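You operate a simulated robot arm through the tools that you are given. There is no shell and no other tool. Be economical: measure what you need, move in short steps, check, and stop when the job is done.

Carry out the task below with a simulated two-armed robot. There is one attempt and no reset: what you move stays moved.

JOB
Take the purple pad on the top of the packing table and put it away on the top of the deep bench. Open the left kiln bench drawer, take the black brick on the top of the packing table and put it away in the inside of the left kiln bench drawer and shut the drawer again. Put the orange pad on the top of the long bench. Close the orange drawer. Take the grey stopper on the top of the packing table and put it away on the top of the deep bench. Open the upper cupboard door, fetch the teal vase from the fourth shelf from the bottom of the tall cupboard and stand it on top of the grey slab and shut the door again. Open the cream drawer. Do these in any order. Set down upright: purple pad, teal vase.

Only the result counts: the job must be done as asked and must still hold three seconds after the hand-in. Knocking over, shifting, dropping, spilling or breaking anything else fails it. Lids that push on must go on centred and level and be pressed home; caps that screw on are set level and turned clockwise until they are tight.

ROBOT AND FRAMES
Two 7-joint arms with two-finger grippers on one trunk, on a base that drives. Base frame: it is fixed to the floor where the robot stands at the start and does not move with it; the origin is under the middle of the robot, x ahead of it, y to its left, z up; the surface under the hand at the start is at about z = 85. Units: cm, rad, N and s.
The left shoulder is at the start at [6, 17.8, 108], the right one opposite. With the tool pointing down near the work surface each hand reaches from about 30 to 68 cm from the robot's upright axis, wherever it stands, measured 20 degrees to its own side. Places, roughly: black brick (10x3x4 cm) [40, 0, 90]; cream drawer [50, -100, 70]; grey slab (13x14x5 cm) [-170, -220, 90]; grey stopper (4x4x4 cm) [40, -70, 90]; inside of the left kiln bench drawer [-160, -370, 70]; left kiln bench drawer [-150, -370, 70]; orange drawer [30, -50, 70]; orange pad (6x10x3 cm) [60, -30, 90]; purple pad (4x4x5 cm) [50, 20, 90]; teal vase (6x6x16 cm) [-100, 0, 140]; top of the deep bench [-230, -20, 80]; top of the long bench [-350, -200, 80]; upper cupboard door [-110, -10, 150]. Payload 1.96 kg a hand.
Tool frame (each hand has its own): the origin (TCP) lies between the finger pads and is the grasp point; the fingertips stand 2 cm ahead of it; z points along the fingers, y is the line along which they close. Largest opening 7.2 cm; the body of the gripper starts 3.8 cm behind the TCP.
Orientation is that of the tool frame in the base frame, as [roll, pitch, yaw] about the fixed x, y, z axes, in that order (R = Rz(yaw) Ry(pitch) Rx(roll)). With the fingers straight down and closing along the base's y, the tool's x points along the base's -x, its y along +y and its z along -z.

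CONTROLS
- The arms move only by the tool apply_moves. It takes "left_series", "right_series" or both (then of equal length, played together; a hand with none holds still); each is a list of rows, each an object (a shift or turn left out is 0, a gripper value left out holds the last) with "delta_pos": the shift along the tool's x, y, z in units of 300 mm (1.0 is 300 mm), a list of three; "turn": the turn, a rotation vector about the tool's x, y, z in units of 45 degrees (1.0 is 45 degrees), a list of three; "gripper": the opening, from 0 (shut) to 1 (fully open). In form: [{"delta_pos": [x, y, z], "turn": [wx, wy, wz], "gripper": gripper}, ...]. A call has 1 to 20 rows; each row is the pose to reach, as a shift and turn from the pose commanded when the call began, along the tool's axes at that moment. A call with a number of a shift or a turn outside -1 to 1 is refused whole. Each row takes 0.2 s and may step no farther than 5 cm and 0.15 rad from the row before; otherwise, or with a gripper value out of range, the whole call is refused. A pose out of reach is approached as far as the arm can. The call stops where the force on the tool passes 40 N (or 10 N more than at its start, if that is more) or the arm is blocked; 0.2 s more then pass. The fingers move at their own pace (about 15.3 cm/s each) and stop on an object; they squeeze with about 22 N. The grip force told is the motor's: it shows also when the fingers shut on nothing. Time passes only in rows, and 0.2 s behind the last, so rows that repeat a pose let the fingers close. It gives the time, the measured TCP pose, the force on the tool (base axes), the opening and the grip force at its end, in the units of the frame above (readings bear some noise), with the torque about the TCP (base axes, N m) and any sound that the robot's microphone picked up.
- Cameras (640 x 400 px; columns grow to the right, rows downward): "scene" is now at [-5.57, -5.86, 160.57]; the picture's right is [-1.00, -0.07, 0.00], its down [-0.07, 0.93, -0.36] and it looks along [0.03, -0.36, -0.93] (base axes); focal length 214 px, centre (320, 200). "left" rides on the left gripper at [7.1, -1.9, -8.2] in its tool frame; the picture's right is [0.26, 0.97, 0.00], its down [-0.67, 0.18, -0.72] and it looks along [-0.69, 0.19, 0.70] (tool axes); focal length 280 px, centre (320, 200). "right" rides on the right gripper at [7.1, 1.9, -8.2] in its tool frame; the picture's right is [-0.26, 0.97, 0.00], its down [-0.67, -0.18, -0.72] and it looks along [-0.69, -0.19, 0.70] (tool axes); focal length 280 px, centre (320, 200). There is no depth. A picture from a camera that has moved, and an enlarged one, comes with that camera's place and axes in the base frame and with its lens.
- camera(camera): a new picture of that camera. The clock stands still meanwhile.
- raise_lower(by): slides the trunk up (or, below 0, down) by that many cm; the arms and the scene camera ride with it, the base frame stays. It gives what a move gives, with no picture.
- drive_base(legs): drives the robot by 1 to 6 legs, each [ahead, left, turn to the left] in cm, cm and rad, along the robot's own axes; the way and the turn of a leg run together, so that a leg with both is an arc; at most 150 cm and 3.142 rad a leg. The arms and the cameras ride along, it lands a little off, and it stops where it bumps. It gives what a move gives.
- head_to(pan, tilt): turns the head with the scene camera to pan (to the left, within 1.501 rad either way) and tilt (down, from -0.506 to 1.204), counted from straight ahead of the robot. It gives what a move gives.
- zoom(camera, box): a new picture of the part [left, top, right, bottom] of that camera's present view, enlarged. The clock stands still meanwhile.
- sign_off(): hands the job in; it is judged then, once.

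Go step by step. Nothing tells you exact positions but the pictures and the camera data: compare them with the known pose of the tool, close in by small moves and look again before you grip or let go. The budget is 483 turns and 238 pictures, counting those below and the enlarged ones. Unless the task says otherwise, let go and move clear before handing in, and close with one line.

The tools are called after "Call:" as a command line: name --argument value ..., lists and objects as JSON in quotes. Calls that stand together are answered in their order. apply_moves: Moves the arms, as the interface text tells. Its arguments: {"type":"object","properties":{"left_series":{"type":"array","items":{"type":"object","properties":{"delta_pos":{"type":"array","items":{"type":"number"}},"turn":{"type":"array","items":{"type":"number"}},"gripper":{"type":"number"}}}},"right_series":{"type":"array","items":{"type":"object","properties":{"delta_pos":{"type":"array","items":{"type":"number"}},"turn":{"type":"array","items":{"type":"number"}},"gripper":{"type":"number"}}}}},"required":[]} The other tools are called the same way: raise_lower (by) slides the trunk up or down; drive_base (legs) drives the base; head_to (pan, tilt) turns the head that bears the scene camera; camera (camera) takes a picture; zoom (camera, box) takes an enlarged picture of a part of a camera's view; sign_off () hands the job in.

At the start:

```text
time_s: 0.0
left_position: [40.1, -2.56, 99.97]
left_tool_rot: [-3.141, 0.0, -3.141]
left_wrist_force: [0.5, -0.7, -0.2]
left_wrist_torque: [-0.01, -0.01, -0.03]
left_opening: 7.21
left_finger_force: 0.0
right_position: [31.03, -36.03, 100.03]
right_tool_rot: [3.14, 0.001, -3.141]
right_wrist_force: [0.0, -0.1, 0.5]
right_wrist_torque: [0.01, 0.0, -0.01]
right_opening: 7.21
right_finger_force: 0.1
trunk travel left (down, up): [-72.5, 26.5]
robot x, y, heading: [0.0, 0.2, 0.002]
head pan, tilt: [-1.499, 1.201]
```

scene: 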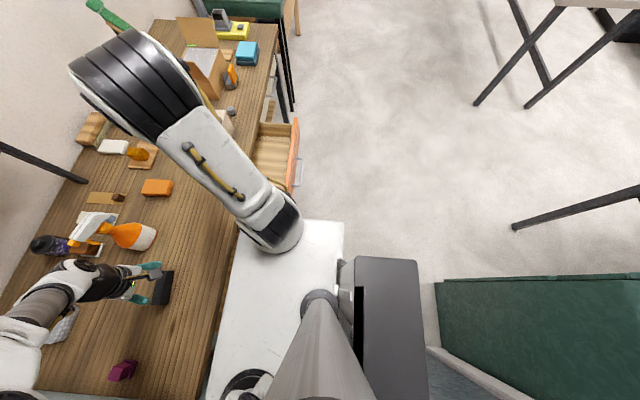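
right: 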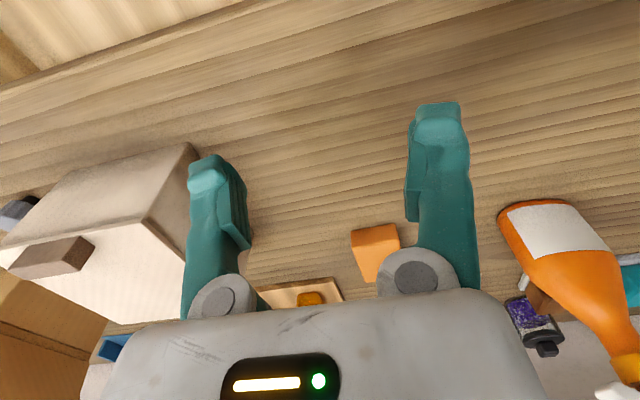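
left: 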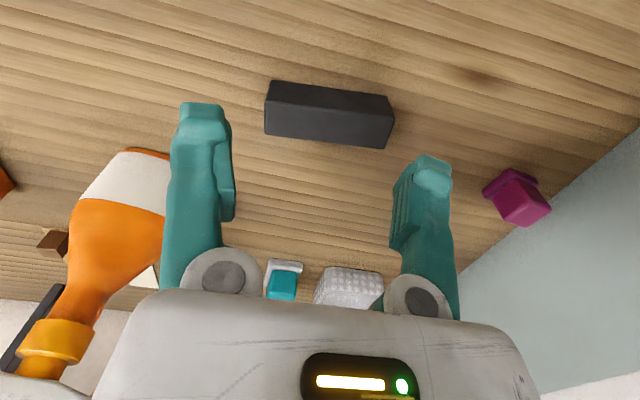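

I see the packing table ahead with the brick under the left hand, the purple pad at left and the orange pad further right. First I look around with the head.

Call:
head_to --pan 0 --tilt 0.9

Call:
camera --camera "scene"

Call:
head_to --pan -1.0 --tilt 0.7

Call:
camera --camera "scene"

```text
time_s: 1.6
left_position: [40.11, -2.75, 99.94]
left_tool_rot: [-3.141, -0.002, 3.141]
left_wrist_force: [-0.1, 0.0, 0.0]
left_wrist_torque: [-0.01, 0.01, 0.02]
left_opening: 7.21
left_finger_force: 0.1
right_position: [31.09, -36.01, 99.94]
right_tool_rot: [3.14, -0.002, 3.141]
right_wrist_force: [0.1, -0.5, 0.5]
right_wrist_torque: [0.01, -0.02, 0.02]
right_opening: 7.19
right_finger_force: 0.0
trunk travel left (down, up): [-72.5, 26.5]
robot x, y, heading: [-0.05, -0.34, -0.002]
head pan, tilt: [0.0, 0.901]
```

```text
234 pictures are left
camera scene: at [1.58, -0.29, 162.55], right [0.0, -1.0, 0.0], down [-0.78, 0.0, -0.62], along [0.62, 0.0, -0.78], focal length 214 px, centre (320, 200)
```

scene: 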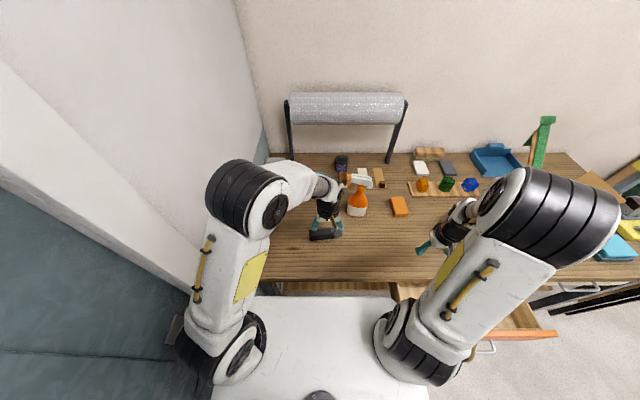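

```text
time_s: 2.9
left_position: [40.13, -2.58, 100.12]
left_tool_rot: [3.141, 0.0, 3.14]
left_wrist_force: [-0.5, 0.2, 1.1]
left_wrist_torque: [0.03, 0.02, 0.0]
left_opening: 7.22
left_finger_force: 0.2
right_position: [31.12, -35.98, 99.94]
right_tool_rot: [3.139, -0.001, -3.14]
right_wrist_force: [0.6, -0.1, -1.1]
right_wrist_torque: [-0.01, -0.04, 0.01]
right_opening: 7.22
right_finger_force: 0.0
trunk travel left (down, up): [-72.5, 26.5]
robot x, y, heading: [0.13, 0.15, 0.001]
head pan, tilt: [-1.0, 0.7]
```

```text
233 pictures are left
camera scene: at [-1.37, -7.42, 164.17], right [-0.84, -0.54, 0.0], down [-0.35, 0.54, -0.76], along [0.41, -0.64, -0.64], focal length 214 px, centre (320, 200)
```

scene: 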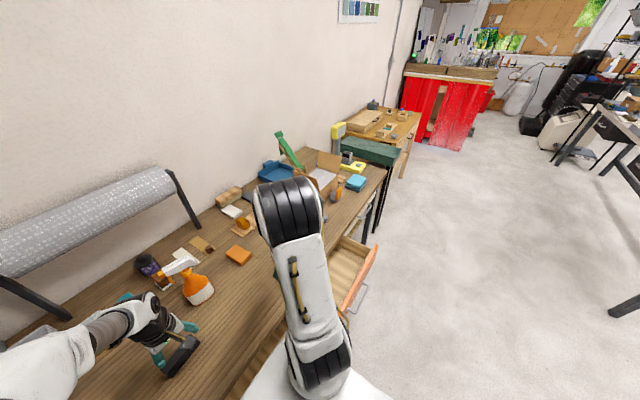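

Call:
zoom --camera "left" --box '[440, 130, 600, 260]'

Call:
head_to --pan 1.5 --tilt 0.5

Call:
camera --camera "scene"

Call:
head_to --pan -1.5 --tilt 0.35

Call:
camera --camera "scene"

```text
3.08 times, centred on (520, 195) of left
camera zoom: at [33.11, -4.57, 108.2], right [-0.26, 0.97, 0.0], down [0.67, 0.18, 0.72], along [0.69, 0.19, -0.7], focal length 863 px, centre (-295, 215)
```

zoom: 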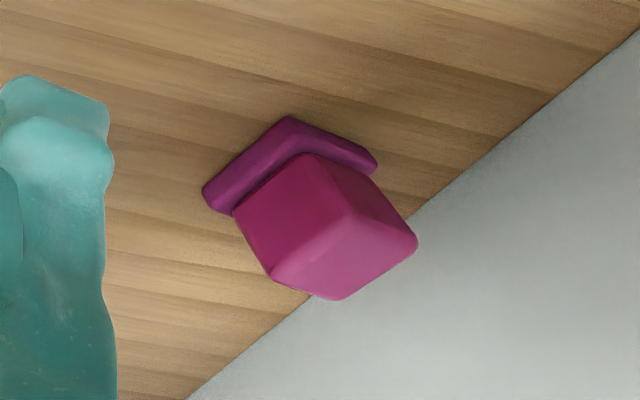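

```text
time_s: 5.1
left_position: [40.02, -2.63, 99.96]
left_tool_rot: [3.141, 0.002, -3.141]
left_wrist_force: [0.0, 0.3, 0.5]
left_wrist_torque: [0.0, 0.03, 0.01]
left_opening: 7.19
left_finger_force: 0.1
right_position: [31.06, -36.08, 99.91]
right_tool_rot: [3.139, -0.001, 3.14]
right_wrist_force: [-0.5, -0.4, -0.2]
right_wrist_torque: [0.01, 0.0, 0.02]
right_opening: 7.21
right_finger_force: 0.0
trunk travel left (down, up): [-72.5, 26.5]
robot x, y, heading: [0.43, 0.34, -0.0]
head pan, tilt: [1.499, 0.499]
```

```text
231 pictures are left
camera scene: at [-5.31, 8.79, 165.94], right [1.0, -0.07, 0.0], down [-0.03, -0.48, -0.88], along [0.06, 0.88, -0.48], focal length 214 px, centre (320, 200)
```

scene: 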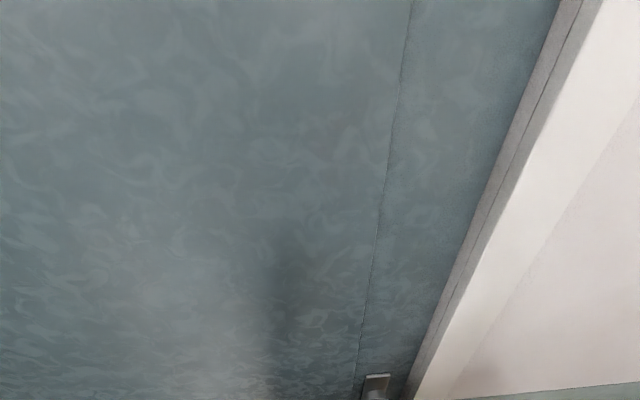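

```text
time_s: 7.7
left_position: [40.07, -2.58, 99.94]
left_tool_rot: [3.141, 0.0, 3.14]
left_wrist_force: [0.1, 0.1, -0.7]
left_wrist_torque: [-0.01, 0.01, 0.02]
left_opening: 7.22
left_finger_force: 0.0
right_position: [31.07, -36.0, 100.02]
right_tool_rot: [3.14, 0.0, -3.142]
right_wrist_force: [0.2, -0.4, -0.9]
right_wrist_torque: [0.03, 0.06, -0.01]
right_opening: 7.19
right_finger_force: 0.0
trunk travel left (down, up): [-72.5, 26.5]
robot x, y, heading: [-0.21, 0.02, -0.001]
head pan, tilt: [-1.499, 0.351]
```

```text
230 pictures are left
camera scene: at [-5.29, -9.57, 167.31], right [-1.0, -0.07, 0.0], down [-0.02, 0.34, -0.94], along [0.07, -0.94, -0.34], focal length 214 px, centre (320, 200)
```

scene: 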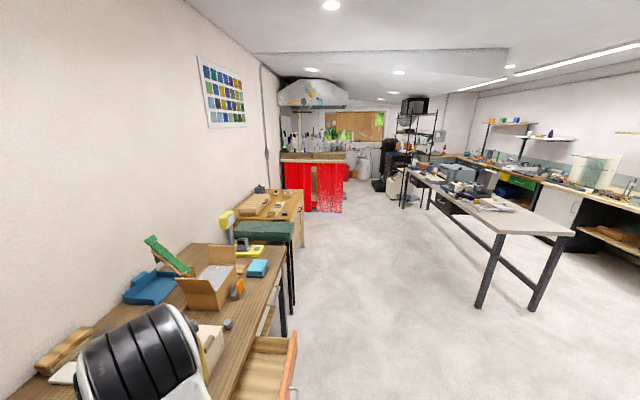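

Call:
head_to --pan -1.2 --tilt 0.95

Call:
camera --camera "scene"

Call:
camera --camera "right"

```text
time_s: 8.7
left_position: [40.11, -2.67, 99.86]
left_tool_rot: [3.141, 0.0, -3.141]
left_wrist_force: [-0.4, 0.9, -0.2]
left_wrist_torque: [0.02, 0.0, -0.04]
left_opening: 7.19
left_finger_force: 0.0
right_position: [31.08, -36.02, 99.92]
right_tool_rot: [3.14, 0.001, 3.141]
right_wrist_force: [0.9, 0.6, -0.5]
right_wrist_torque: [-0.01, 0.04, 0.02]
right_opening: 7.21
right_finger_force: 0.1
trunk travel left (down, up): [-72.5, 26.5]
robot x, y, heading: [0.03, -0.21, 0.0]
head pan, tilt: [-1.201, 0.949]
```

```text
229 pictures are left
camera scene: at [-3.34, -7.07, 162.2], right [-0.93, -0.36, 0.0], down [-0.29, 0.76, -0.58], along [0.21, -0.54, -0.81], focal length 214 px, centre (320, 200)
```

scene: 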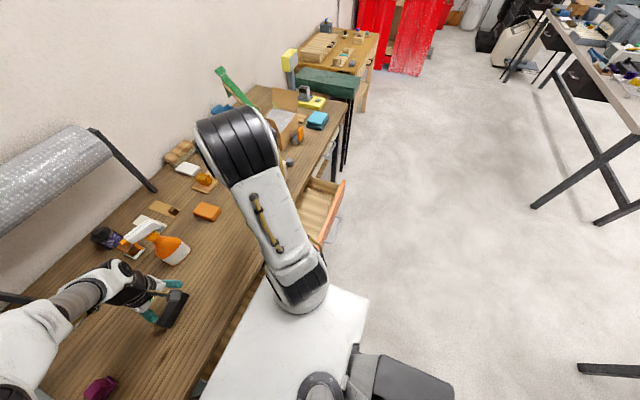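

```text
228 pictures are left
camera right: at [23.89, -34.14, 108.2], right [0.26, 0.96, 0.0], down [0.67, -0.18, 0.72], along [0.69, -0.19, -0.7], focal length 280 px, centre (320, 200)
```

right: 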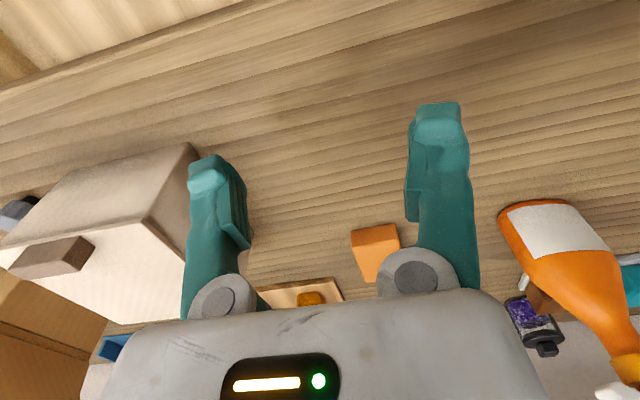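

The orange drawer stands open (front at x≈10, y −41..−78). I'll raise, back off and shift right so the right hand can face the drawer.

Call:
raise_lower --by 12

Call:
drive_base --legs '[[-38, 0, 0], [0, -38, 0]]'

Call:
head_to --pan -0.4 --tilt 0.9

Call:
camera --camera "scene"

```text
time_s: 10.2
left_position: [40.15, -2.69, 111.86]
left_tool_rot: [3.141, 0.0, 3.141]
left_wrist_force: [-0.4, 0.4, 0.4]
left_wrist_torque: [-0.03, -0.01, 0.01]
left_opening: 7.2
left_finger_force: 0.0
right_position: [31.0, -36.02, 111.97]
right_tool_rot: [3.142, -0.001, 3.14]
right_wrist_force: [-0.5, -0.6, -0.3]
right_wrist_torque: [0.02, 0.02, 0.0]
right_opening: 7.2
right_finger_force: 0.0
trunk travel left (down, up): [-84.5, 14.5]
robot x, y, heading: [0.03, 0.14, -0.003]
head pan, tilt: [-1.201, 0.949]
```

```text
time_s: 14.6
left_position: [2.32, -39.77, 111.94]
left_tool_rot: [3.142, 0.0, -3.14]
left_wrist_force: [-0.3, 0.4, 0.0]
left_wrist_torque: [0.02, 0.0, 0.0]
left_opening: 7.2
left_finger_force: 0.1
right_position: [-6.69, -73.02, 112.01]
right_tool_rot: [3.141, 0.0, 3.14]
right_wrist_force: [-0.2, 0.8, 0.1]
right_wrist_torque: [0.0, -0.01, -0.01]
right_opening: 7.2
right_finger_force: 0.0
trunk travel left (down, up): [-84.5, 14.5]
robot x, y, heading: [-37.79, -37.23, -0.003]
head pan, tilt: [-1.201, 0.949]
```

```text
time_s: 15.7
left_position: [2.3, -39.78, 111.93]
left_tool_rot: [-3.14, 0.0, 3.139]
left_wrist_force: [-0.3, -0.2, 0.5]
left_wrist_torque: [0.03, 0.02, -0.01]
left_opening: 7.22
left_finger_force: 0.2
right_position: [-6.69, -73.07, 111.83]
right_tool_rot: [3.14, -0.001, 3.141]
right_wrist_force: [-0.7, 0.1, -0.2]
right_wrist_torque: [0.01, 0.0, 0.01]
right_opening: 7.2
right_finger_force: 0.1
trunk travel left (down, up): [-84.5, 14.5]
robot x, y, heading: [-37.91, -37.31, -0.004]
head pan, tilt: [-0.4, 0.901]
```

```text
227 pictures are left
camera scene: at [-36.76, -40.32, 174.55], right [-0.39, -0.92, 0.0], down [-0.72, 0.31, -0.62], along [0.57, -0.24, -0.78], focal length 214 px, centre (320, 200)
```

scene: 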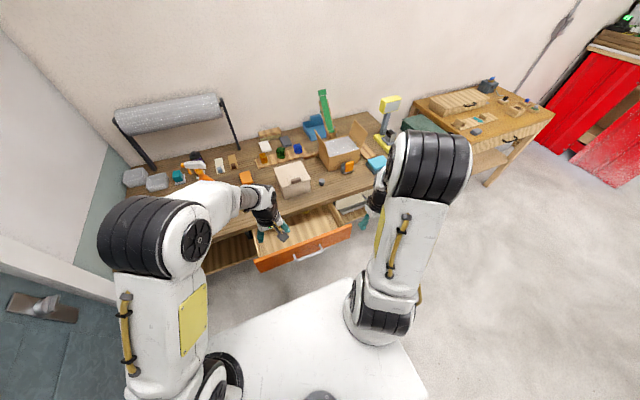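

Call:
zoom --camera "scene" --box '[200, 130, 420, 280]'

```text
2.67 times, centred on (310, 205) of scene
camera zoom: at [-36.76, -40.32, 174.55], right [-0.39, -0.92, 0.0], down [-0.72, 0.31, -0.62], along [0.57, -0.24, -0.78], focal length 572 px, centre (347, 187)
```

zoom: 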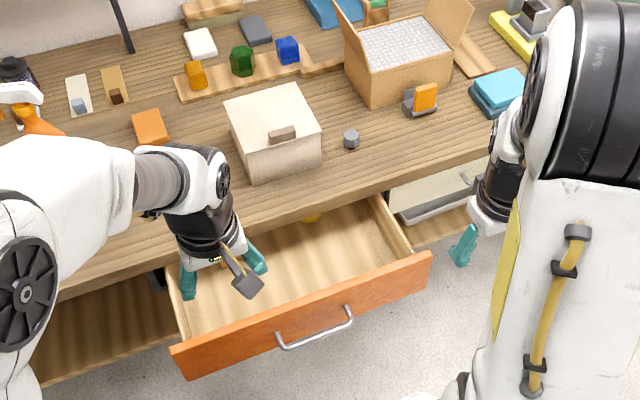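

Call:
raise_lower --by -32

Call:
apply_moves --right_series '[{"turn": [0, -0.17, 0], "delta_pos": [0, 0.1, 0], "gripper": 0}, {"turn": [0, -0.34, 0], "delta_pos": [0, 0.2, 0]}, {"turn": [0, -0.5, 0], "delta_pos": [0, 0.3, 0]}, {"turn": [0, -0.67, 0], "delta_pos": [0, 0.4, 0.05]}, {"turn": [0, -0.84, 0], "delta_pos": [0, 0.5, 0.1]}, {"turn": [0, -1, 0], "delta_pos": [0, 0.55, 0.15]}]'

Call:
camera --camera "right"

Call:
camera --camera "scene"

```text
time_s: 18.9
left_position: [2.28, -39.8, 79.97]
left_tool_rot: [3.141, 0.0, -3.141]
left_wrist_force: [0.4, -0.6, 0.3]
left_wrist_torque: [0.02, -0.01, -0.03]
left_opening: 7.18
left_finger_force: 0.0
right_position: [-6.69, -73.11, 80.0]
right_tool_rot: [3.138, 0.001, 3.138]
right_wrist_force: [-0.1, -0.1, 0.2]
right_wrist_torque: [0.02, 0.0, 0.02]
right_opening: 7.19
right_finger_force: 0.0
trunk travel left (down, up): [-52.5, 46.5]
robot x, y, heading: [-37.91, -37.21, 0.001]
head pan, tilt: [-0.4, 0.901]
```

```text
time_s: 20.3
left_position: [2.31, -39.88, 80.07]
left_tool_rot: [3.141, 0.001, 3.14]
left_wrist_force: [0.3, 0.3, 0.5]
left_wrist_torque: [0.02, 0.02, -0.02]
left_opening: 7.18
left_finger_force: 0.1
right_position: [0.13, -60.2, 71.07]
right_tool_rot: [3.133, 0.781, 3.141]
right_wrist_force: [0.6, -0.9, -0.4]
right_wrist_torque: [0.0, -0.03, 0.03]
right_opening: 0.01
right_finger_force: 21.7
right hand out of reach, approached as far as the arm can: row 3, 4, 5, 6
trunk travel left (down, up): [-52.5, 46.5]
robot x, y, heading: [-37.85, -37.2, 0.003]
head pan, tilt: [-0.4, 0.901]
```

```text
225 pictures are left
camera right: at [-10.72, -58.4, 71.85], right [0.18, 0.96, 0.19], down [-0.02, -0.19, 0.98], along [0.98, -0.18, -0.01], focal length 280 px, centre (320, 200)
```

right: 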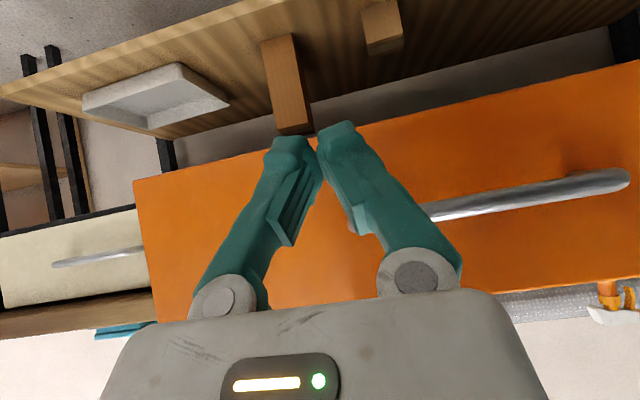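

```text
224 pictures are left
camera scene: at [-36.77, -40.54, 142.56], right [-0.39, -0.92, 0.0], down [-0.72, 0.31, -0.62], along [0.57, -0.24, -0.78], focal length 214 px, centre (320, 200)
```

scene: 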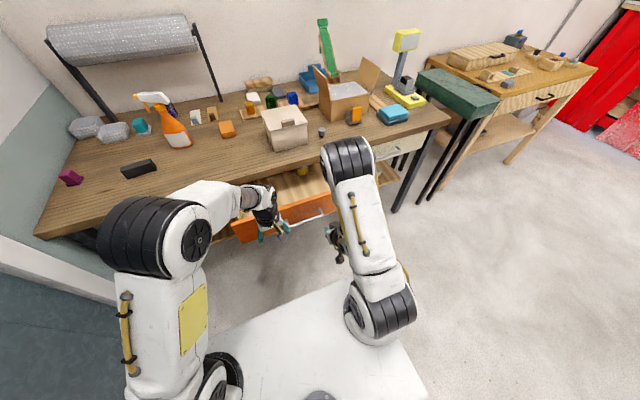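

Call:
apply_moves --right_series '[{"delta_pos": [-0.07, 0, 0.07]}, {"delta_pos": [-0.14, 0, 0.14]}, {"delta_pos": [-0.21, 0, 0.21]}, {"delta_pos": [-0.28, 0, 0.28]}, {"delta_pos": [-0.35, 0, 0.35]}, {"delta_pos": [-0.42, 0, 0.42]}, {"delta_pos": [-0.49, 0, 0.49]}, {"delta_pos": [-0.56, 0, 0.56]}, {"delta_pos": [-0.6, 0, 0.6]}]'

Call:
camera --camera "right"

```text
time_s: 22.3
left_position: [2.34, -39.7, 79.96]
left_tool_rot: [3.142, -0.001, 3.14]
left_wrist_force: [-0.6, 0.2, 0.7]
left_wrist_torque: [-0.01, 0.02, 0.04]
left_opening: 7.2
left_finger_force: 0.1
right_position: [26.41, -60.01, 71.09]
right_tool_rot: [3.14, 0.788, 3.14]
right_wrist_force: [0.2, -0.2, 0.5]
right_wrist_torque: [0.0, 0.0, 0.02]
right_opening: 0.02
right_finger_force: 22.1
trunk travel left (down, up): [-52.5, 46.5]
robot x, y, heading: [-37.68, -36.82, 0.0]
head pan, tilt: [-0.4, 0.901]
```

```text
223 pictures are left
camera right: at [15.48, -58.24, 71.85], right [0.19, 0.96, 0.19], down [-0.03, -0.18, 0.98], along [0.98, -0.19, 0.0], focal length 280 px, centre (320, 200)
```

right: 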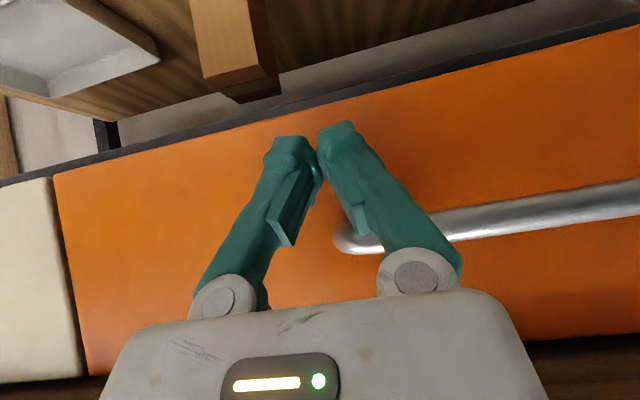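

Call:
apply_moves --right_series '[{"delta_pos": [-0.05, 0, 0.05]}, {"delta_pos": [-0.1, 0, 0.1]}, {"delta_pos": [-0.15, 0, 0.15]}]'

Call:
camera --camera "right"

Call:
camera --camera "scene"

```text
time_s: 22.8
left_position: [2.38, -39.85, 79.9]
left_tool_rot: [-3.14, -0.003, 3.141]
left_wrist_force: [0.6, -0.1, -0.4]
left_wrist_torque: [-0.02, 0.0, -0.01]
left_opening: 7.22
left_finger_force: 0.2
right_position: [27.82, -60.2, 69.86]
right_tool_rot: [-3.137, 0.764, -3.138]
right_wrist_force: [-6.8, 0.6, -1.9]
right_wrist_torque: [-0.08, -0.26, 0.23]
right_opening: 0.01
right_finger_force: 21.7
trunk travel left (down, up): [-52.5, 46.5]
robot x, y, heading: [-37.93, -37.38, 0.0]
head pan, tilt: [-0.4, 0.901]
stopped in row 2 (right hand): the force on the tool passed its limit at 80 N (the readings are from after the stop); the commanded pose is now the measured one
```

```text
222 pictures are left
camera right: at [17.02, -58.39, 71.0], right [0.19, 0.97, 0.18], down [-0.01, -0.18, 0.98], along [0.98, -0.19, -0.03], focal length 280 px, centre (320, 200)
```

right: 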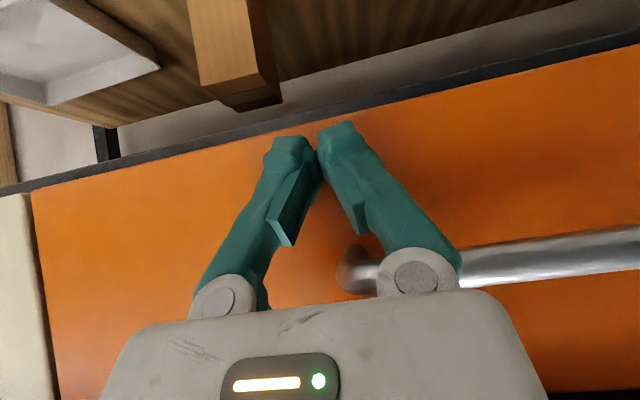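

```text
221 pictures are left
camera scene: at [-36.61, -40.32, 142.56], right [-0.39, -0.92, 0.0], down [-0.72, 0.31, -0.62], along [0.57, -0.24, -0.78], focal length 214 px, centre (320, 200)
```

scene: 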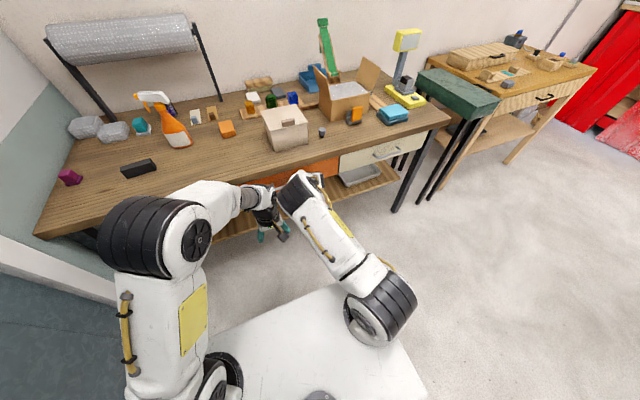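

Call:
apply_moves --right_series '[{"delta_pos": [0.1, 0, -0.1]}, {"delta_pos": [0.2, 0, -0.2], "turn": [0, -0.17, 0]}, {"delta_pos": [0.3, 0, -0.3], "turn": [0, -0.34, 0]}, {"delta_pos": [0.4, 0, -0.4], "turn": [0, -0.5, 0]}, {"delta_pos": [0.4, 0, -0.4], "turn": [0, -0.67, 0]}, {"delta_pos": [0.4, 0, -0.4], "turn": [0, -0.84, 0]}, {"delta_pos": [0.4, 0, -0.4], "turn": [0, -1, 0]}]'

Call:
drive_base --legs '[[0, -38, 0]]'

Call:
camera --camera "right"

Call:
camera --camera "scene"

```text
time_s: 24.4
left_position: [1.98, -39.91, 80.13]
left_tool_rot: [3.141, 0.004, 3.139]
left_wrist_force: [0.7, -0.8, -0.7]
left_wrist_torque: [0.0, 0.1, 0.05]
left_opening: 7.22
left_finger_force: 0.0
right_position: [28.29, -64.11, 79.3]
right_tool_rot: [3.058, 1.445, 3.072]
right_wrist_force: [-57.2, 6.6, 21.5]
right_wrist_torque: [-0.17, -0.83, -0.18]
right_opening: 0.01
right_finger_force: 21.3
right hand out of reach, approached as far as the arm can: row 3, 4, 5, 6, 7
trunk travel left (down, up): [-52.5, 46.5]
robot x, y, heading: [-37.53, -37.14, -0.0]
head pan, tilt: [-0.4, 0.901]
stopped in row 7 (right hand): the force on the tool passed its limit at 172 N (the readings are from after the stop); the commanded pose is now the measured one
```

```text
time_s: 25.4
left_position: [2.02, -43.43, 79.99]
left_tool_rot: [3.141, 0.001, 3.138]
left_wrist_force: [-0.5, 0.0, -0.5]
left_wrist_torque: [-0.03, 0.0, 0.0]
left_opening: 7.19
left_finger_force: 0.0
right_position: [28.31, -66.9, 78.72]
right_tool_rot: [3.031, 1.429, 3.057]
right_wrist_force: [-13.1, -0.1, 2.8]
right_wrist_torque: [0.12, -0.12, -0.06]
right_opening: 0.0
right_finger_force: 29.4
trunk travel left (down, up): [-52.5, 46.5]
robot x, y, heading: [-38.05, -40.61, -0.0]
head pan, tilt: [-0.4, 0.901]
stopped in leg 1: the force on the tool passed its limit at 105 N (the readings are from after the stop); the commanded pose is now the measured one
```

```text
220 pictures are left
camera right: at [19.09, -65.22, 72.92], right [0.01, 0.96, 0.27], down [-0.61, -0.21, 0.76], along [0.79, -0.18, 0.58], focal length 280 px, centre (320, 200)
```

right: 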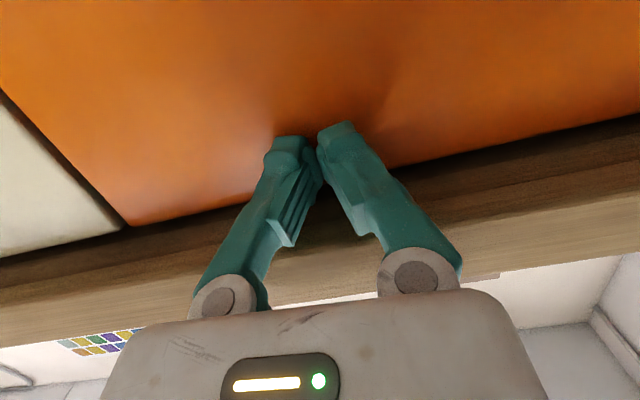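

```text
219 pictures are left
camera scene: at [-37.18, -43.79, 142.56], right [-0.39, -0.92, 0.0], down [-0.72, 0.31, -0.62], along [0.57, -0.24, -0.78], focal length 214 px, centre (320, 200)
```

scene: 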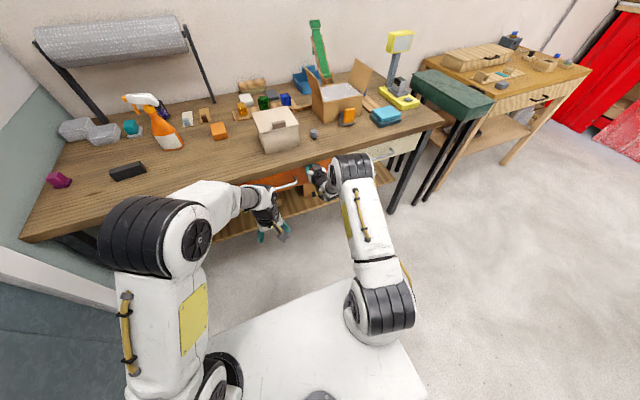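

Call:
drive_base --legs '[[-15, 0, 0]]'

Call:
camera --camera "right"

Call:
camera --camera "scene"

```text
time_s: 26.7
left_position: [-12.99, -43.25, 79.88]
left_tool_rot: [3.139, -0.001, -3.14]
left_wrist_force: [-0.3, 0.0, 0.2]
left_wrist_torque: [-0.03, -0.04, -0.02]
left_opening: 7.21
left_finger_force: 0.0
right_position: [13.3, -66.69, 78.76]
right_tool_rot: [3.033, 1.431, 3.065]
right_wrist_force: [0.0, 0.6, -0.2]
right_wrist_torque: [-0.01, 0.01, -0.02]
right_opening: 0.01
right_finger_force: 29.4
trunk travel left (down, up): [-52.5, 46.5]
robot x, y, heading: [-52.73, -40.55, 0.005]
head pan, tilt: [-0.4, 0.901]
```

```text
218 pictures are left
camera right: at [4.25, -64.9, 72.9], right [0.01, 0.96, 0.27], down [-0.61, -0.21, 0.76], along [0.79, -0.17, 0.58], focal length 280 px, centre (320, 200)
```

right: 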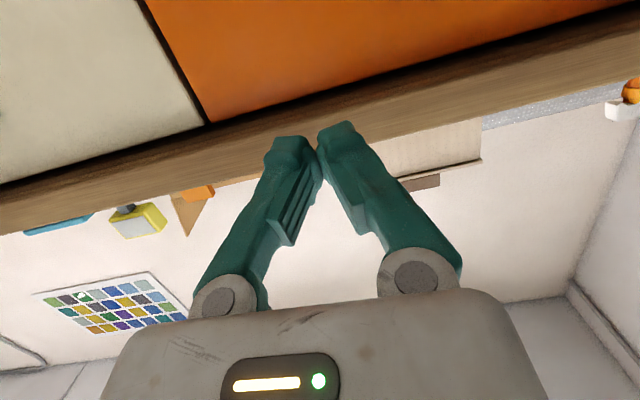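

```text
217 pictures are left
camera scene: at [-52.14, -43.82, 142.55], right [-0.39, -0.92, 0.0], down [-0.72, 0.3, -0.62], along [0.57, -0.24, -0.78], focal length 214 px, centre (320, 200)
```

scene: 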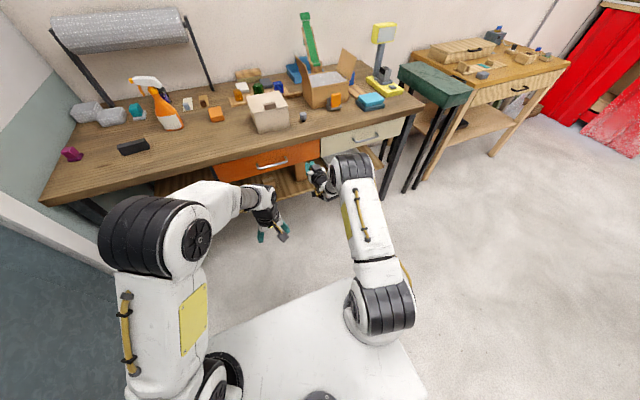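

Call:
apply_moves --right_series '[{"turn": [0, 0, 0.17], "gripper": 1}, {"turn": [0, 0, 0.34]}, {"turn": [0, 0, 0.5]}, {"turn": [0, 0, 0.67]}, {"turn": [0, 0, 0.84]}, {"turn": [0, 0, 1.0]}]'

Call:
apply_moves --right_series '[{"turn": [0, 0, 0.17]}, {"turn": [0, 0, 0.34]}, {"turn": [0, 0, 0.5]}, {"turn": [0, 0, 0.67]}, {"turn": [0, 0, 0.84]}, {"turn": [0, 0, 1.0]}]'

Call:
drive_base --legs '[[0, -38, 0]]'

Call:
camera --camera "right"

Call:
camera --camera "scene"

```text
time_s: 28.1
left_position: [-12.78, -43.23, 79.96]
left_tool_rot: [3.141, 0.001, -3.141]
left_wrist_force: [-0.2, -0.1, -0.4]
left_wrist_torque: [0.0, 0.01, -0.05]
left_opening: 7.19
left_finger_force: 0.0
right_position: [13.54, -66.62, 78.63]
right_tool_rot: [1.764, 0.757, 1.739]
right_wrist_force: [0.1, 0.4, 0.1]
right_wrist_torque: [0.03, 0.0, 0.02]
right_opening: 7.22
right_finger_force: 0.0
trunk travel left (down, up): [-52.5, 46.5]
robot x, y, heading: [-52.68, -40.39, -0.005]
head pan, tilt: [-0.4, 0.901]
```

```text
time_s: 29.5
left_position: [-12.89, -43.14, 80.06]
left_tool_rot: [3.139, -0.001, -3.141]
left_wrist_force: [-0.3, -0.2, 0.9]
left_wrist_torque: [-0.02, -0.01, -0.05]
left_opening: 7.21
left_finger_force: 0.1
right_position: [13.48, -66.7, 78.61]
right_tool_rot: [1.712, -0.018, 1.599]
right_wrist_force: [0.5, 0.8, 0.4]
right_wrist_torque: [0.0, 0.0, 0.02]
right_opening: 7.2
right_finger_force: 0.0
trunk travel left (down, up): [-52.5, 46.5]
robot x, y, heading: [-52.87, -40.59, 0.004]
head pan, tilt: [-0.4, 0.901]
```

```text
time_s: 31.9
left_position: [-12.99, -81.35, 80.03]
left_tool_rot: [3.139, 0.0, 3.139]
left_wrist_force: [-0.1, 0.2, 1.3]
left_wrist_torque: [0.02, -0.01, 0.01]
left_opening: 7.19
left_finger_force: 0.0
right_position: [13.39, -104.91, 78.46]
right_tool_rot: [1.711, -0.016, 1.597]
right_wrist_force: [0.3, -1.1, -0.5]
right_wrist_torque: [-0.06, -0.01, 0.0]
right_opening: 7.22
right_finger_force: 0.1
trunk travel left (down, up): [-52.5, 46.5]
robot x, y, heading: [-52.73, -78.55, 0.002]
head pan, tilt: [-0.4, 0.901]
```

```text
216 pictures are left
camera right: at [5.25, -98.27, 81.81], right [0.14, -0.27, 0.95], down [-0.72, -0.69, -0.09], along [0.68, -0.67, -0.29], focal length 280 px, centre (320, 200)
```

right: 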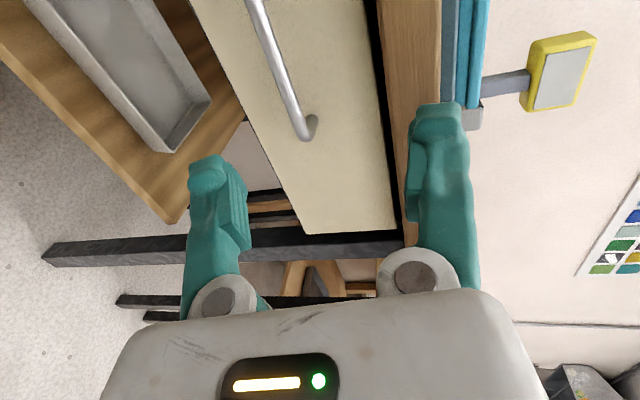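

```text
215 pictures are left
camera scene: at [-52.02, -81.99, 142.55], right [-0.39, -0.92, 0.0], down [-0.72, 0.31, -0.62], along [0.57, -0.24, -0.78], focal length 214 px, centre (320, 200)
```

scene: 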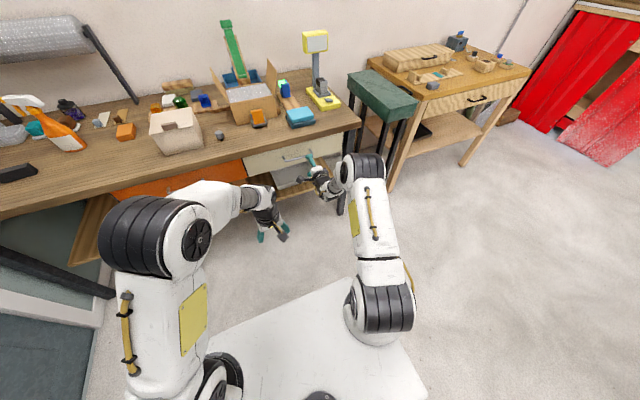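

Call:
raise_lower --by -4.5

Call:
drive_base --legs '[[8, 0, 0]]'

Call:
camera --camera "right"

```text
time_s: 32.8
left_position: [-12.91, -81.29, 75.46]
left_tool_rot: [3.14, 0.001, 3.14]
left_wrist_force: [0.0, 0.0, -0.1]
left_wrist_torque: [-0.04, 0.02, -0.01]
left_opening: 7.21
left_finger_force: 0.1
right_position: [13.35, -105.04, 74.01]
right_tool_rot: [1.711, -0.016, 1.597]
right_wrist_force: [-0.6, 1.0, 0.5]
right_wrist_torque: [0.0, 0.03, -0.04]
right_opening: 7.21
right_finger_force: 0.1
trunk travel left (down, up): [-48.0, 51.0]
robot x, y, heading: [-53.09, -78.97, -0.003]
head pan, tilt: [-0.4, 0.901]
```

```text
time_s: 33.9
left_position: [-4.98, -81.34, 75.27]
left_tool_rot: [3.138, 0.0, 3.138]
left_wrist_force: [-0.5, -0.3, -0.1]
left_wrist_torque: [0.03, 0.0, -0.01]
left_opening: 7.2
left_finger_force: 0.1
right_position: [21.21, -105.07, 74.09]
right_tool_rot: [1.714, -0.014, 1.597]
right_wrist_force: [0.8, -0.5, 0.0]
right_wrist_torque: [0.02, -0.01, -0.01]
right_opening: 7.17
right_finger_force: 0.0
trunk travel left (down, up): [-48.0, 51.0]
robot x, y, heading: [-45.17, -78.68, -0.0]
head pan, tilt: [-0.4, 0.901]
```

```text
214 pictures are left
camera right: at [13.16, -98.29, 77.24], right [0.14, -0.27, 0.95], down [-0.72, -0.69, -0.09], along [0.68, -0.67, -0.29], focal length 280 px, centre (320, 200)
```

right: 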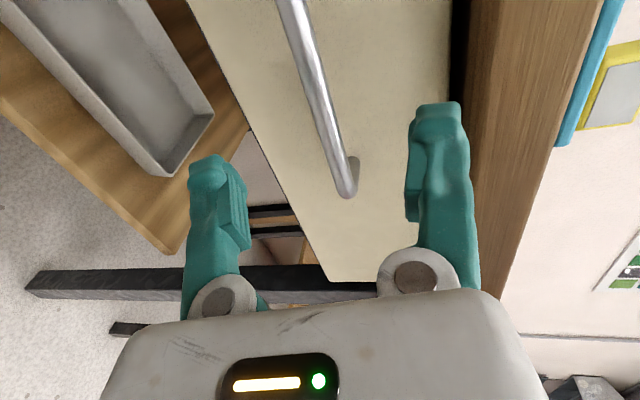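

Call:
drive_base --legs '[[3.4, 1.5, 0]]'

Call:
apply_moves --right_series '[{"gripper": 0}, {"gripper": 0}, {"gripper": 0}]'

Call:
camera --camera "right"

```text
time_s: 34.7
left_position: [-1.63, -79.92, 75.34]
left_tool_rot: [3.14, -0.001, 3.137]
left_wrist_force: [0.1, 1.0, -0.2]
left_wrist_torque: [-0.03, 0.02, 0.01]
left_opening: 7.19
left_finger_force: 0.0
right_position: [24.6, -103.46, 73.99]
right_tool_rot: [1.713, -0.014, 1.596]
right_wrist_force: [0.4, 0.2, -0.8]
right_wrist_torque: [0.0, 0.01, -0.01]
right_opening: 7.21
right_finger_force: 0.0
trunk travel left (down, up): [-48.0, 51.0]
robot x, y, heading: [-42.06, -77.26, -0.001]
head pan, tilt: [-0.4, 0.901]
```

```text
time_s: 35.5
left_position: [-1.92, -80.04, 75.46]
left_tool_rot: [3.141, 0.002, 3.138]
left_wrist_force: [0.4, -0.1, -0.1]
left_wrist_torque: [0.0, 0.01, 0.02]
left_opening: 7.19
left_finger_force: 0.0
right_position: [24.09, -103.6, 73.87]
right_tool_rot: [1.718, -0.016, 1.594]
right_wrist_force: [-31.1, 2.0, -15.7]
right_wrist_torque: [-0.04, 0.42, -0.16]
right_opening: 0.03
right_finger_force: 29.6
trunk travel left (down, up): [-48.0, 51.0]
robot x, y, heading: [-41.68, -77.15, -0.003]
head pan, tilt: [-0.4, 0.901]
```

```text
213 pictures are left
camera right: at [16.17, -96.87, 77.16], right [0.15, -0.27, 0.95], down [-0.72, -0.69, -0.09], along [0.68, -0.67, -0.3], focal length 280 px, centre (320, 200)
```

right: 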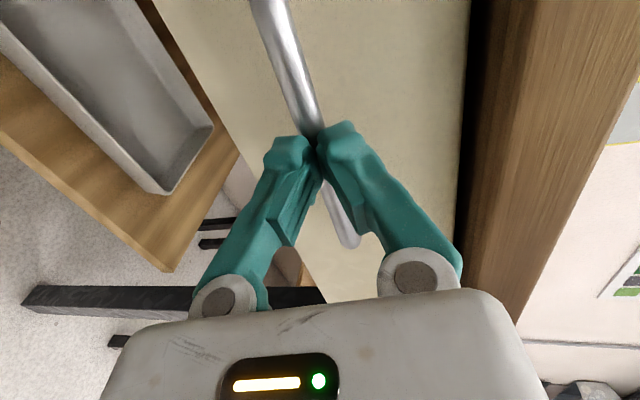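

Call:
apply_moves --right_series '[{"gripper": 0.5}, {"gripper": 0.6}]'

Call:
drive_base --legs '[[2.2, 0, 0]]'

Call:
camera --camera "right"

```text
time_s: 35.8
left_position: [-1.76, -79.97, 75.28]
left_tool_rot: [3.14, -0.002, 3.136]
left_wrist_force: [0.7, 0.2, 0.2]
left_wrist_torque: [0.02, 0.02, 0.01]
left_opening: 7.24
left_finger_force: 0.1
right_position: [24.44, -103.56, 73.83]
right_tool_rot: [1.715, -0.017, 1.594]
right_wrist_force: [0.6, -1.3, 0.1]
right_wrist_torque: [-0.01, -0.03, -0.02]
right_opening: 3.59
right_finger_force: 0.0
trunk travel left (down, up): [-48.0, 51.0]
robot x, y, heading: [-41.79, -77.45, -0.002]
head pan, tilt: [-0.4, 0.901]
stopped in row 1 (right hand): the force on the tool passed its limit at 53 N (the readings are from after the stop); the commanded pose is now the measured one
```

```text
time_s: 36.6
left_position: [0.43, -80.09, 75.4]
left_tool_rot: [3.141, -0.003, 3.137]
left_wrist_force: [0.6, 0.3, 0.2]
left_wrist_torque: [0.01, 0.01, -0.01]
left_opening: 7.19
left_finger_force: 0.0
right_position: [26.55, -103.61, 73.92]
right_tool_rot: [1.717, -0.016, 1.599]
right_wrist_force: [-0.3, 0.8, 0.9]
right_wrist_torque: [0.01, 0.01, 0.02]
right_opening: 3.59
right_finger_force: 0.1
trunk travel left (down, up): [-48.0, 51.0]
robot x, y, heading: [-39.28, -77.58, -0.0]
head pan, tilt: [-0.4, 0.901]
```

```text
212 pictures are left
camera right: at [18.55, -96.81, 77.1], right [0.15, -0.27, 0.95], down [-0.72, -0.69, -0.09], along [0.68, -0.67, -0.3], focal length 280 px, centre (320, 200)
```

right: 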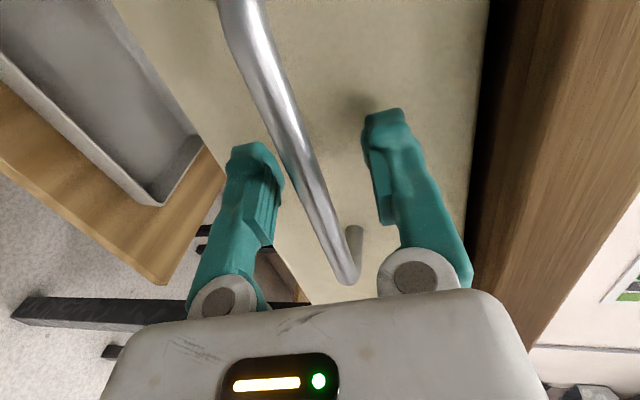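

Now the bar lies well between the fingers; I close and pull by driving back.

Call:
apply_moves --right_series '[{"gripper": 0}, {"gripper": 0}, {"gripper": 0}]'

Call:
camera --camera "right"

```text
time_s: 37.4
left_position: [0.59, -79.97, 75.13]
left_tool_rot: [3.14, -0.004, 3.139]
left_wrist_force: [0.7, -0.7, 0.4]
left_wrist_torque: [0.01, -0.03, 0.01]
left_opening: 7.19
left_finger_force: 0.1
right_position: [26.58, -103.64, 73.38]
right_tool_rot: [1.725, -0.017, 1.596]
right_wrist_force: [-0.3, 3.6, -27.0]
right_wrist_torque: [-0.43, -0.01, -0.14]
right_opening: 0.6
right_finger_force: 31.0
trunk travel left (down, up): [-48.0, 51.0]
robot x, y, heading: [-39.67, -76.98, -0.01]
head pan, tilt: [-0.4, 0.901]
```

```text
211 pictures are left
camera right: at [18.6, -96.83, 76.79], right [0.15, -0.28, 0.95], down [-0.72, -0.69, -0.08], along [0.68, -0.67, -0.3], focal length 280 px, centre (320, 200)
```

right: 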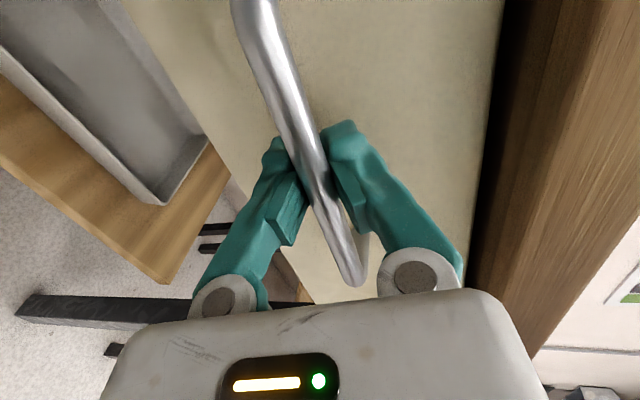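

Call:
drive_base --legs '[[-10, 0, 0], [-10, 0, 0]]'

Call:
camera --camera "right"

Call:
camera --camera "scene"

```text
time_s: 38.7
left_position: [-9.49, -79.91, 75.52]
left_tool_rot: [-3.141, 0.0, 3.14]
left_wrist_force: [0.1, -0.5, -0.3]
left_wrist_torque: [-0.03, 0.04, 0.0]
left_opening: 7.21
left_finger_force: 0.1
right_position: [16.37, -103.62, 73.35]
right_tool_rot: [1.731, -0.015, 1.596]
right_wrist_force: [-1.2, -0.9, -3.4]
right_wrist_torque: [-0.23, 0.02, 0.24]
right_opening: 0.58
right_finger_force: 30.7
trunk travel left (down, up): [-48.0, 51.0]
robot x, y, heading: [-49.51, -77.19, 0.003]
head pan, tilt: [-0.4, 0.901]
stopped in leg 1: the force on the tool passed its limit at 41 N (the readings are from after the stop); the commanded pose is now the measured one
```

```text
210 pictures are left
camera right: at [8.42, -96.81, 76.81], right [0.16, -0.27, 0.95], down [-0.72, -0.69, -0.08], along [0.68, -0.67, -0.31], focal length 280 px, centre (320, 200)
```

right: 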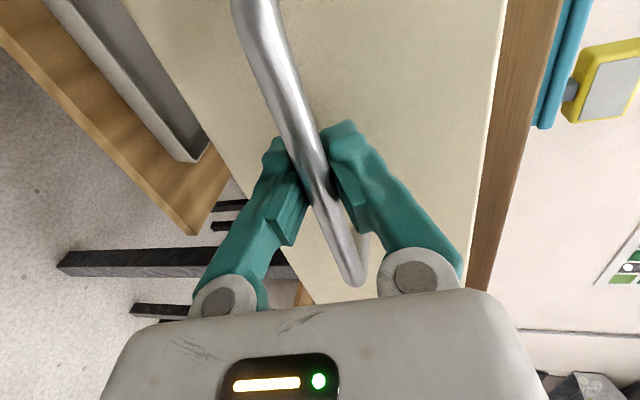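

```text
209 pictures are left
camera scene: at [-48.59, -80.45, 138.07], right [-0.39, -0.92, 0.0], down [-0.72, 0.31, -0.62], along [0.57, -0.24, -0.78], focal length 214 px, centre (320, 200)
```

scene: 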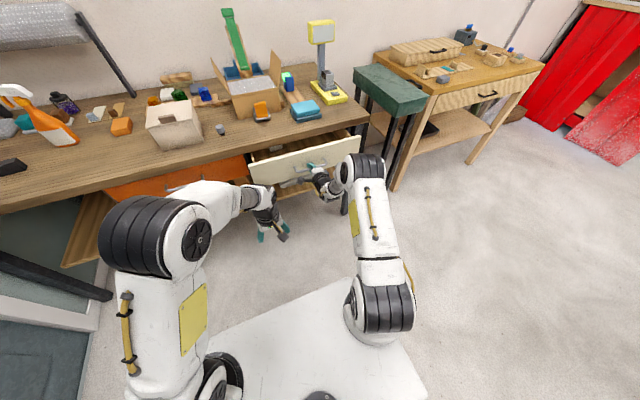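

Call:
drive_base --legs '[[-8, 0, 0]]'

```text
time_s: 39.7
left_position: [-17.47, -79.93, 75.32]
left_tool_rot: [3.14, 0.001, 3.139]
left_wrist_force: [-0.3, 0.7, 1.2]
left_wrist_torque: [-0.02, -0.02, -0.03]
left_opening: 7.18
left_finger_force: 0.2
right_position: [8.51, -103.63, 73.43]
right_tool_rot: [1.729, -0.018, 1.594]
right_wrist_force: [-1.2, 1.1, -8.1]
right_wrist_torque: [-0.34, -0.02, -0.08]
right_opening: 0.63
right_finger_force: 31.1
trunk travel left (down, up): [-48.0, 51.0]
robot x, y, heading: [-57.37, -77.02, -0.008]
head pan, tilt: [-0.4, 0.901]
```

Call:
drive_base --legs '[[-6, 0, 0]]'

Call:
camera --camera "scene"

```text
time_s: 40.7
left_position: [-23.49, -79.96, 75.43]
left_tool_rot: [3.14, 0.0, 3.138]
left_wrist_force: [-0.1, 0.5, -0.9]
left_wrist_torque: [-0.05, -0.04, 0.0]
left_opening: 7.22
left_finger_force: 0.1
right_position: [2.4, -103.6, 73.41]
right_tool_rot: [1.731, -0.018, 1.592]
right_wrist_force: [-1.3, 4.4, -1.6]
right_wrist_torque: [-0.34, 0.01, 0.03]
right_opening: 0.6
right_finger_force: 31.4
trunk travel left (down, up): [-48.0, 51.0]
robot x, y, heading: [-63.18, -77.14, -0.008]
head pan, tilt: [-0.4, 0.901]
```

```text
208 pictures are left
camera scene: at [-62.51, -80.34, 138.05], right [-0.39, -0.92, 0.0], down [-0.72, 0.31, -0.62], along [0.57, -0.24, -0.78], focal length 214 px, centre (320, 200)
```

scene: 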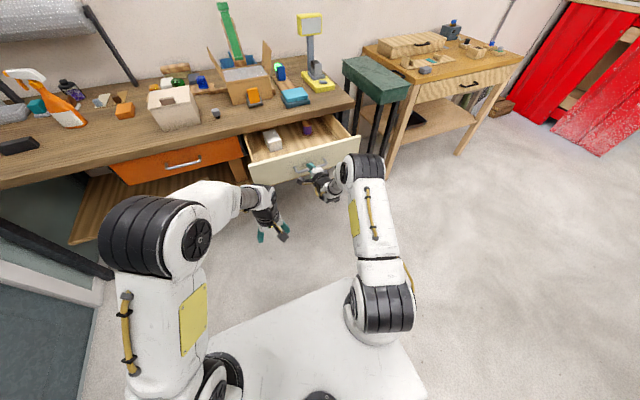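

Call:
apply_moves --right_series '[{"gripper": 0.6}, {"gripper": 0.6}]'

Call:
drive_base --legs '[[-12, 0, 0]]'

Call:
camera --camera "right"

```text
time_s: 41.3
left_position: [-23.33, -80.04, 75.32]
left_tool_rot: [3.14, 0.0, 3.137]
left_wrist_force: [-0.2, 0.0, 0.1]
left_wrist_torque: [0.0, 0.01, -0.03]
left_opening: 7.2
left_finger_force: 0.1
right_position: [2.46, -103.73, 73.38]
right_tool_rot: [1.731, -0.017, 1.594]
right_wrist_force: [-0.2, -0.8, 0.1]
right_wrist_torque: [0.0, 0.03, 0.02]
right_opening: 4.33
right_finger_force: 0.1
trunk travel left (down, up): [-48.0, 51.0]
robot x, y, heading: [-63.05, -76.89, -0.006]
head pan, tilt: [-0.4, 0.901]
```

```text
time_s: 42.5
left_position: [-35.38, -79.94, 75.37]
left_tool_rot: [3.14, 0.001, 3.136]
left_wrist_force: [0.3, -1.1, 0.0]
left_wrist_torque: [0.03, -0.02, 0.03]
left_opening: 7.21
left_finger_force: 0.1
right_position: [-9.6, -103.57, 73.5]
right_tool_rot: [1.73, -0.018, 1.595]
right_wrist_force: [0.2, 0.1, -0.5]
right_wrist_torque: [0.0, 0.0, -0.01]
right_opening: 4.32
right_finger_force: 0.0
trunk travel left (down, up): [-48.0, 51.0]
robot x, y, heading: [-75.32, -77.31, -0.008]
head pan, tilt: [-0.4, 0.901]
```

```text
207 pictures are left
camera right: at [-17.49, -96.81, 76.85], right [0.16, -0.27, 0.95], down [-0.72, -0.69, -0.08], along [0.68, -0.67, -0.31], focal length 280 px, centre (320, 200)
```

right: 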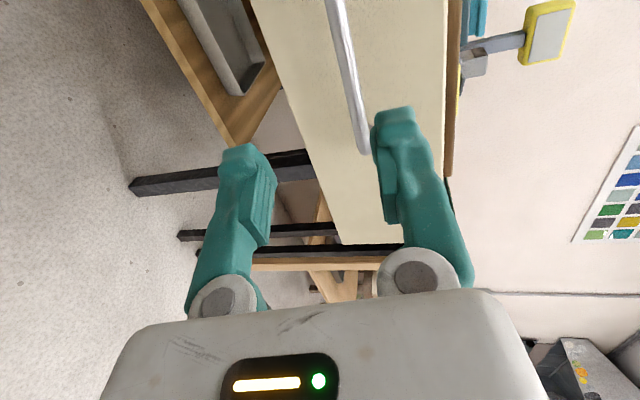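

Call:
apply_moves --right_series '[{"turn": [0, 0, -0.17]}, {"turn": [0, 0, -0.34]}, {"turn": [0, 0, -0.5]}, {"turn": [0, 0, -0.67]}, {"turn": [0, 0, -0.84]}, {"turn": [0, 0, -1.0]}]'

Call:
apply_moves --right_series '[{"turn": [0, 0, -0.17]}, {"turn": [0, 0, -0.34]}, {"turn": [0, 0, -0.5]}, {"turn": [0, 0, -0.67]}, {"turn": [0, 0, -0.84]}, {"turn": [0, 0, -1.0]}]'

Call:
apply_moves --right_series '[{"turn": [0, 0.17, 0], "delta_pos": [0, 0, -0.1]}, {"turn": [0, 0.34, 0], "delta_pos": [0, 0, -0.2]}, {"turn": [0, 0.5, 0], "delta_pos": [0, 0, -0.3]}, {"turn": [0, 0.67, 0], "delta_pos": [0, 0, -0.4]}, {"turn": [0, 0.84, 0], "delta_pos": [0, 0, -0.5]}, {"turn": [0, 1, 0], "delta_pos": [0, 0, -0.6]}]'

```text
time_s: 43.9
left_position: [-35.19, -79.95, 75.4]
left_tool_rot: [3.141, 0.0, 3.137]
left_wrist_force: [0.3, 0.0, -0.2]
left_wrist_torque: [-0.01, -0.01, -0.04]
left_opening: 7.21
left_finger_force: 0.0
right_position: [-9.26, -103.57, 73.35]
right_tool_rot: [1.793, 0.757, 1.748]
right_wrist_force: [-0.4, 0.2, -0.5]
right_wrist_torque: [0.0, -0.01, 0.0]
right_opening: 4.31
right_finger_force: 0.1
trunk travel left (down, up): [-48.0, 51.0]
robot x, y, heading: [-75.24, -76.74, -0.008]
head pan, tilt: [-0.4, 0.901]
```

```text
time_s: 45.3
left_position: [-35.23, -79.9, 75.34]
left_tool_rot: [3.141, -0.001, 3.135]
left_wrist_force: [-0.4, -0.1, -1.4]
left_wrist_torque: [-0.01, -0.03, 0.02]
left_opening: 7.22
left_finger_force: 0.0
right_position: [-9.3, -103.59, 73.52]
right_tool_rot: [3.047, 1.409, 3.07]
right_wrist_force: [-0.3, 0.0, -0.4]
right_wrist_torque: [0.01, -0.01, 0.01]
right_opening: 4.35
right_finger_force: 0.1
trunk travel left (down, up): [-48.0, 51.0]
robot x, y, heading: [-75.13, -77.08, -0.006]
head pan, tilt: [-0.4, 0.901]
```

```text
time_s: 46.7
left_position: [-35.47, -79.85, 75.35]
left_tool_rot: [3.14, -0.001, 3.137]
left_wrist_force: [0.6, 0.8, -0.2]
left_wrist_torque: [-0.01, 0.02, -0.02]
left_opening: 7.2
left_finger_force: 0.0
right_position: [-27.28, -104.08, 76.47]
right_tool_rot: [3.12, 0.625, -3.132]
right_wrist_force: [1.0, 0.4, -0.6]
right_wrist_torque: [-0.02, -0.01, 0.01]
right_opening: 4.32
right_finger_force: 0.1
trunk travel left (down, up): [-48.0, 51.0]
robot x, y, heading: [-75.19, -77.16, -0.006]
head pan, tilt: [-0.4, 0.901]
```

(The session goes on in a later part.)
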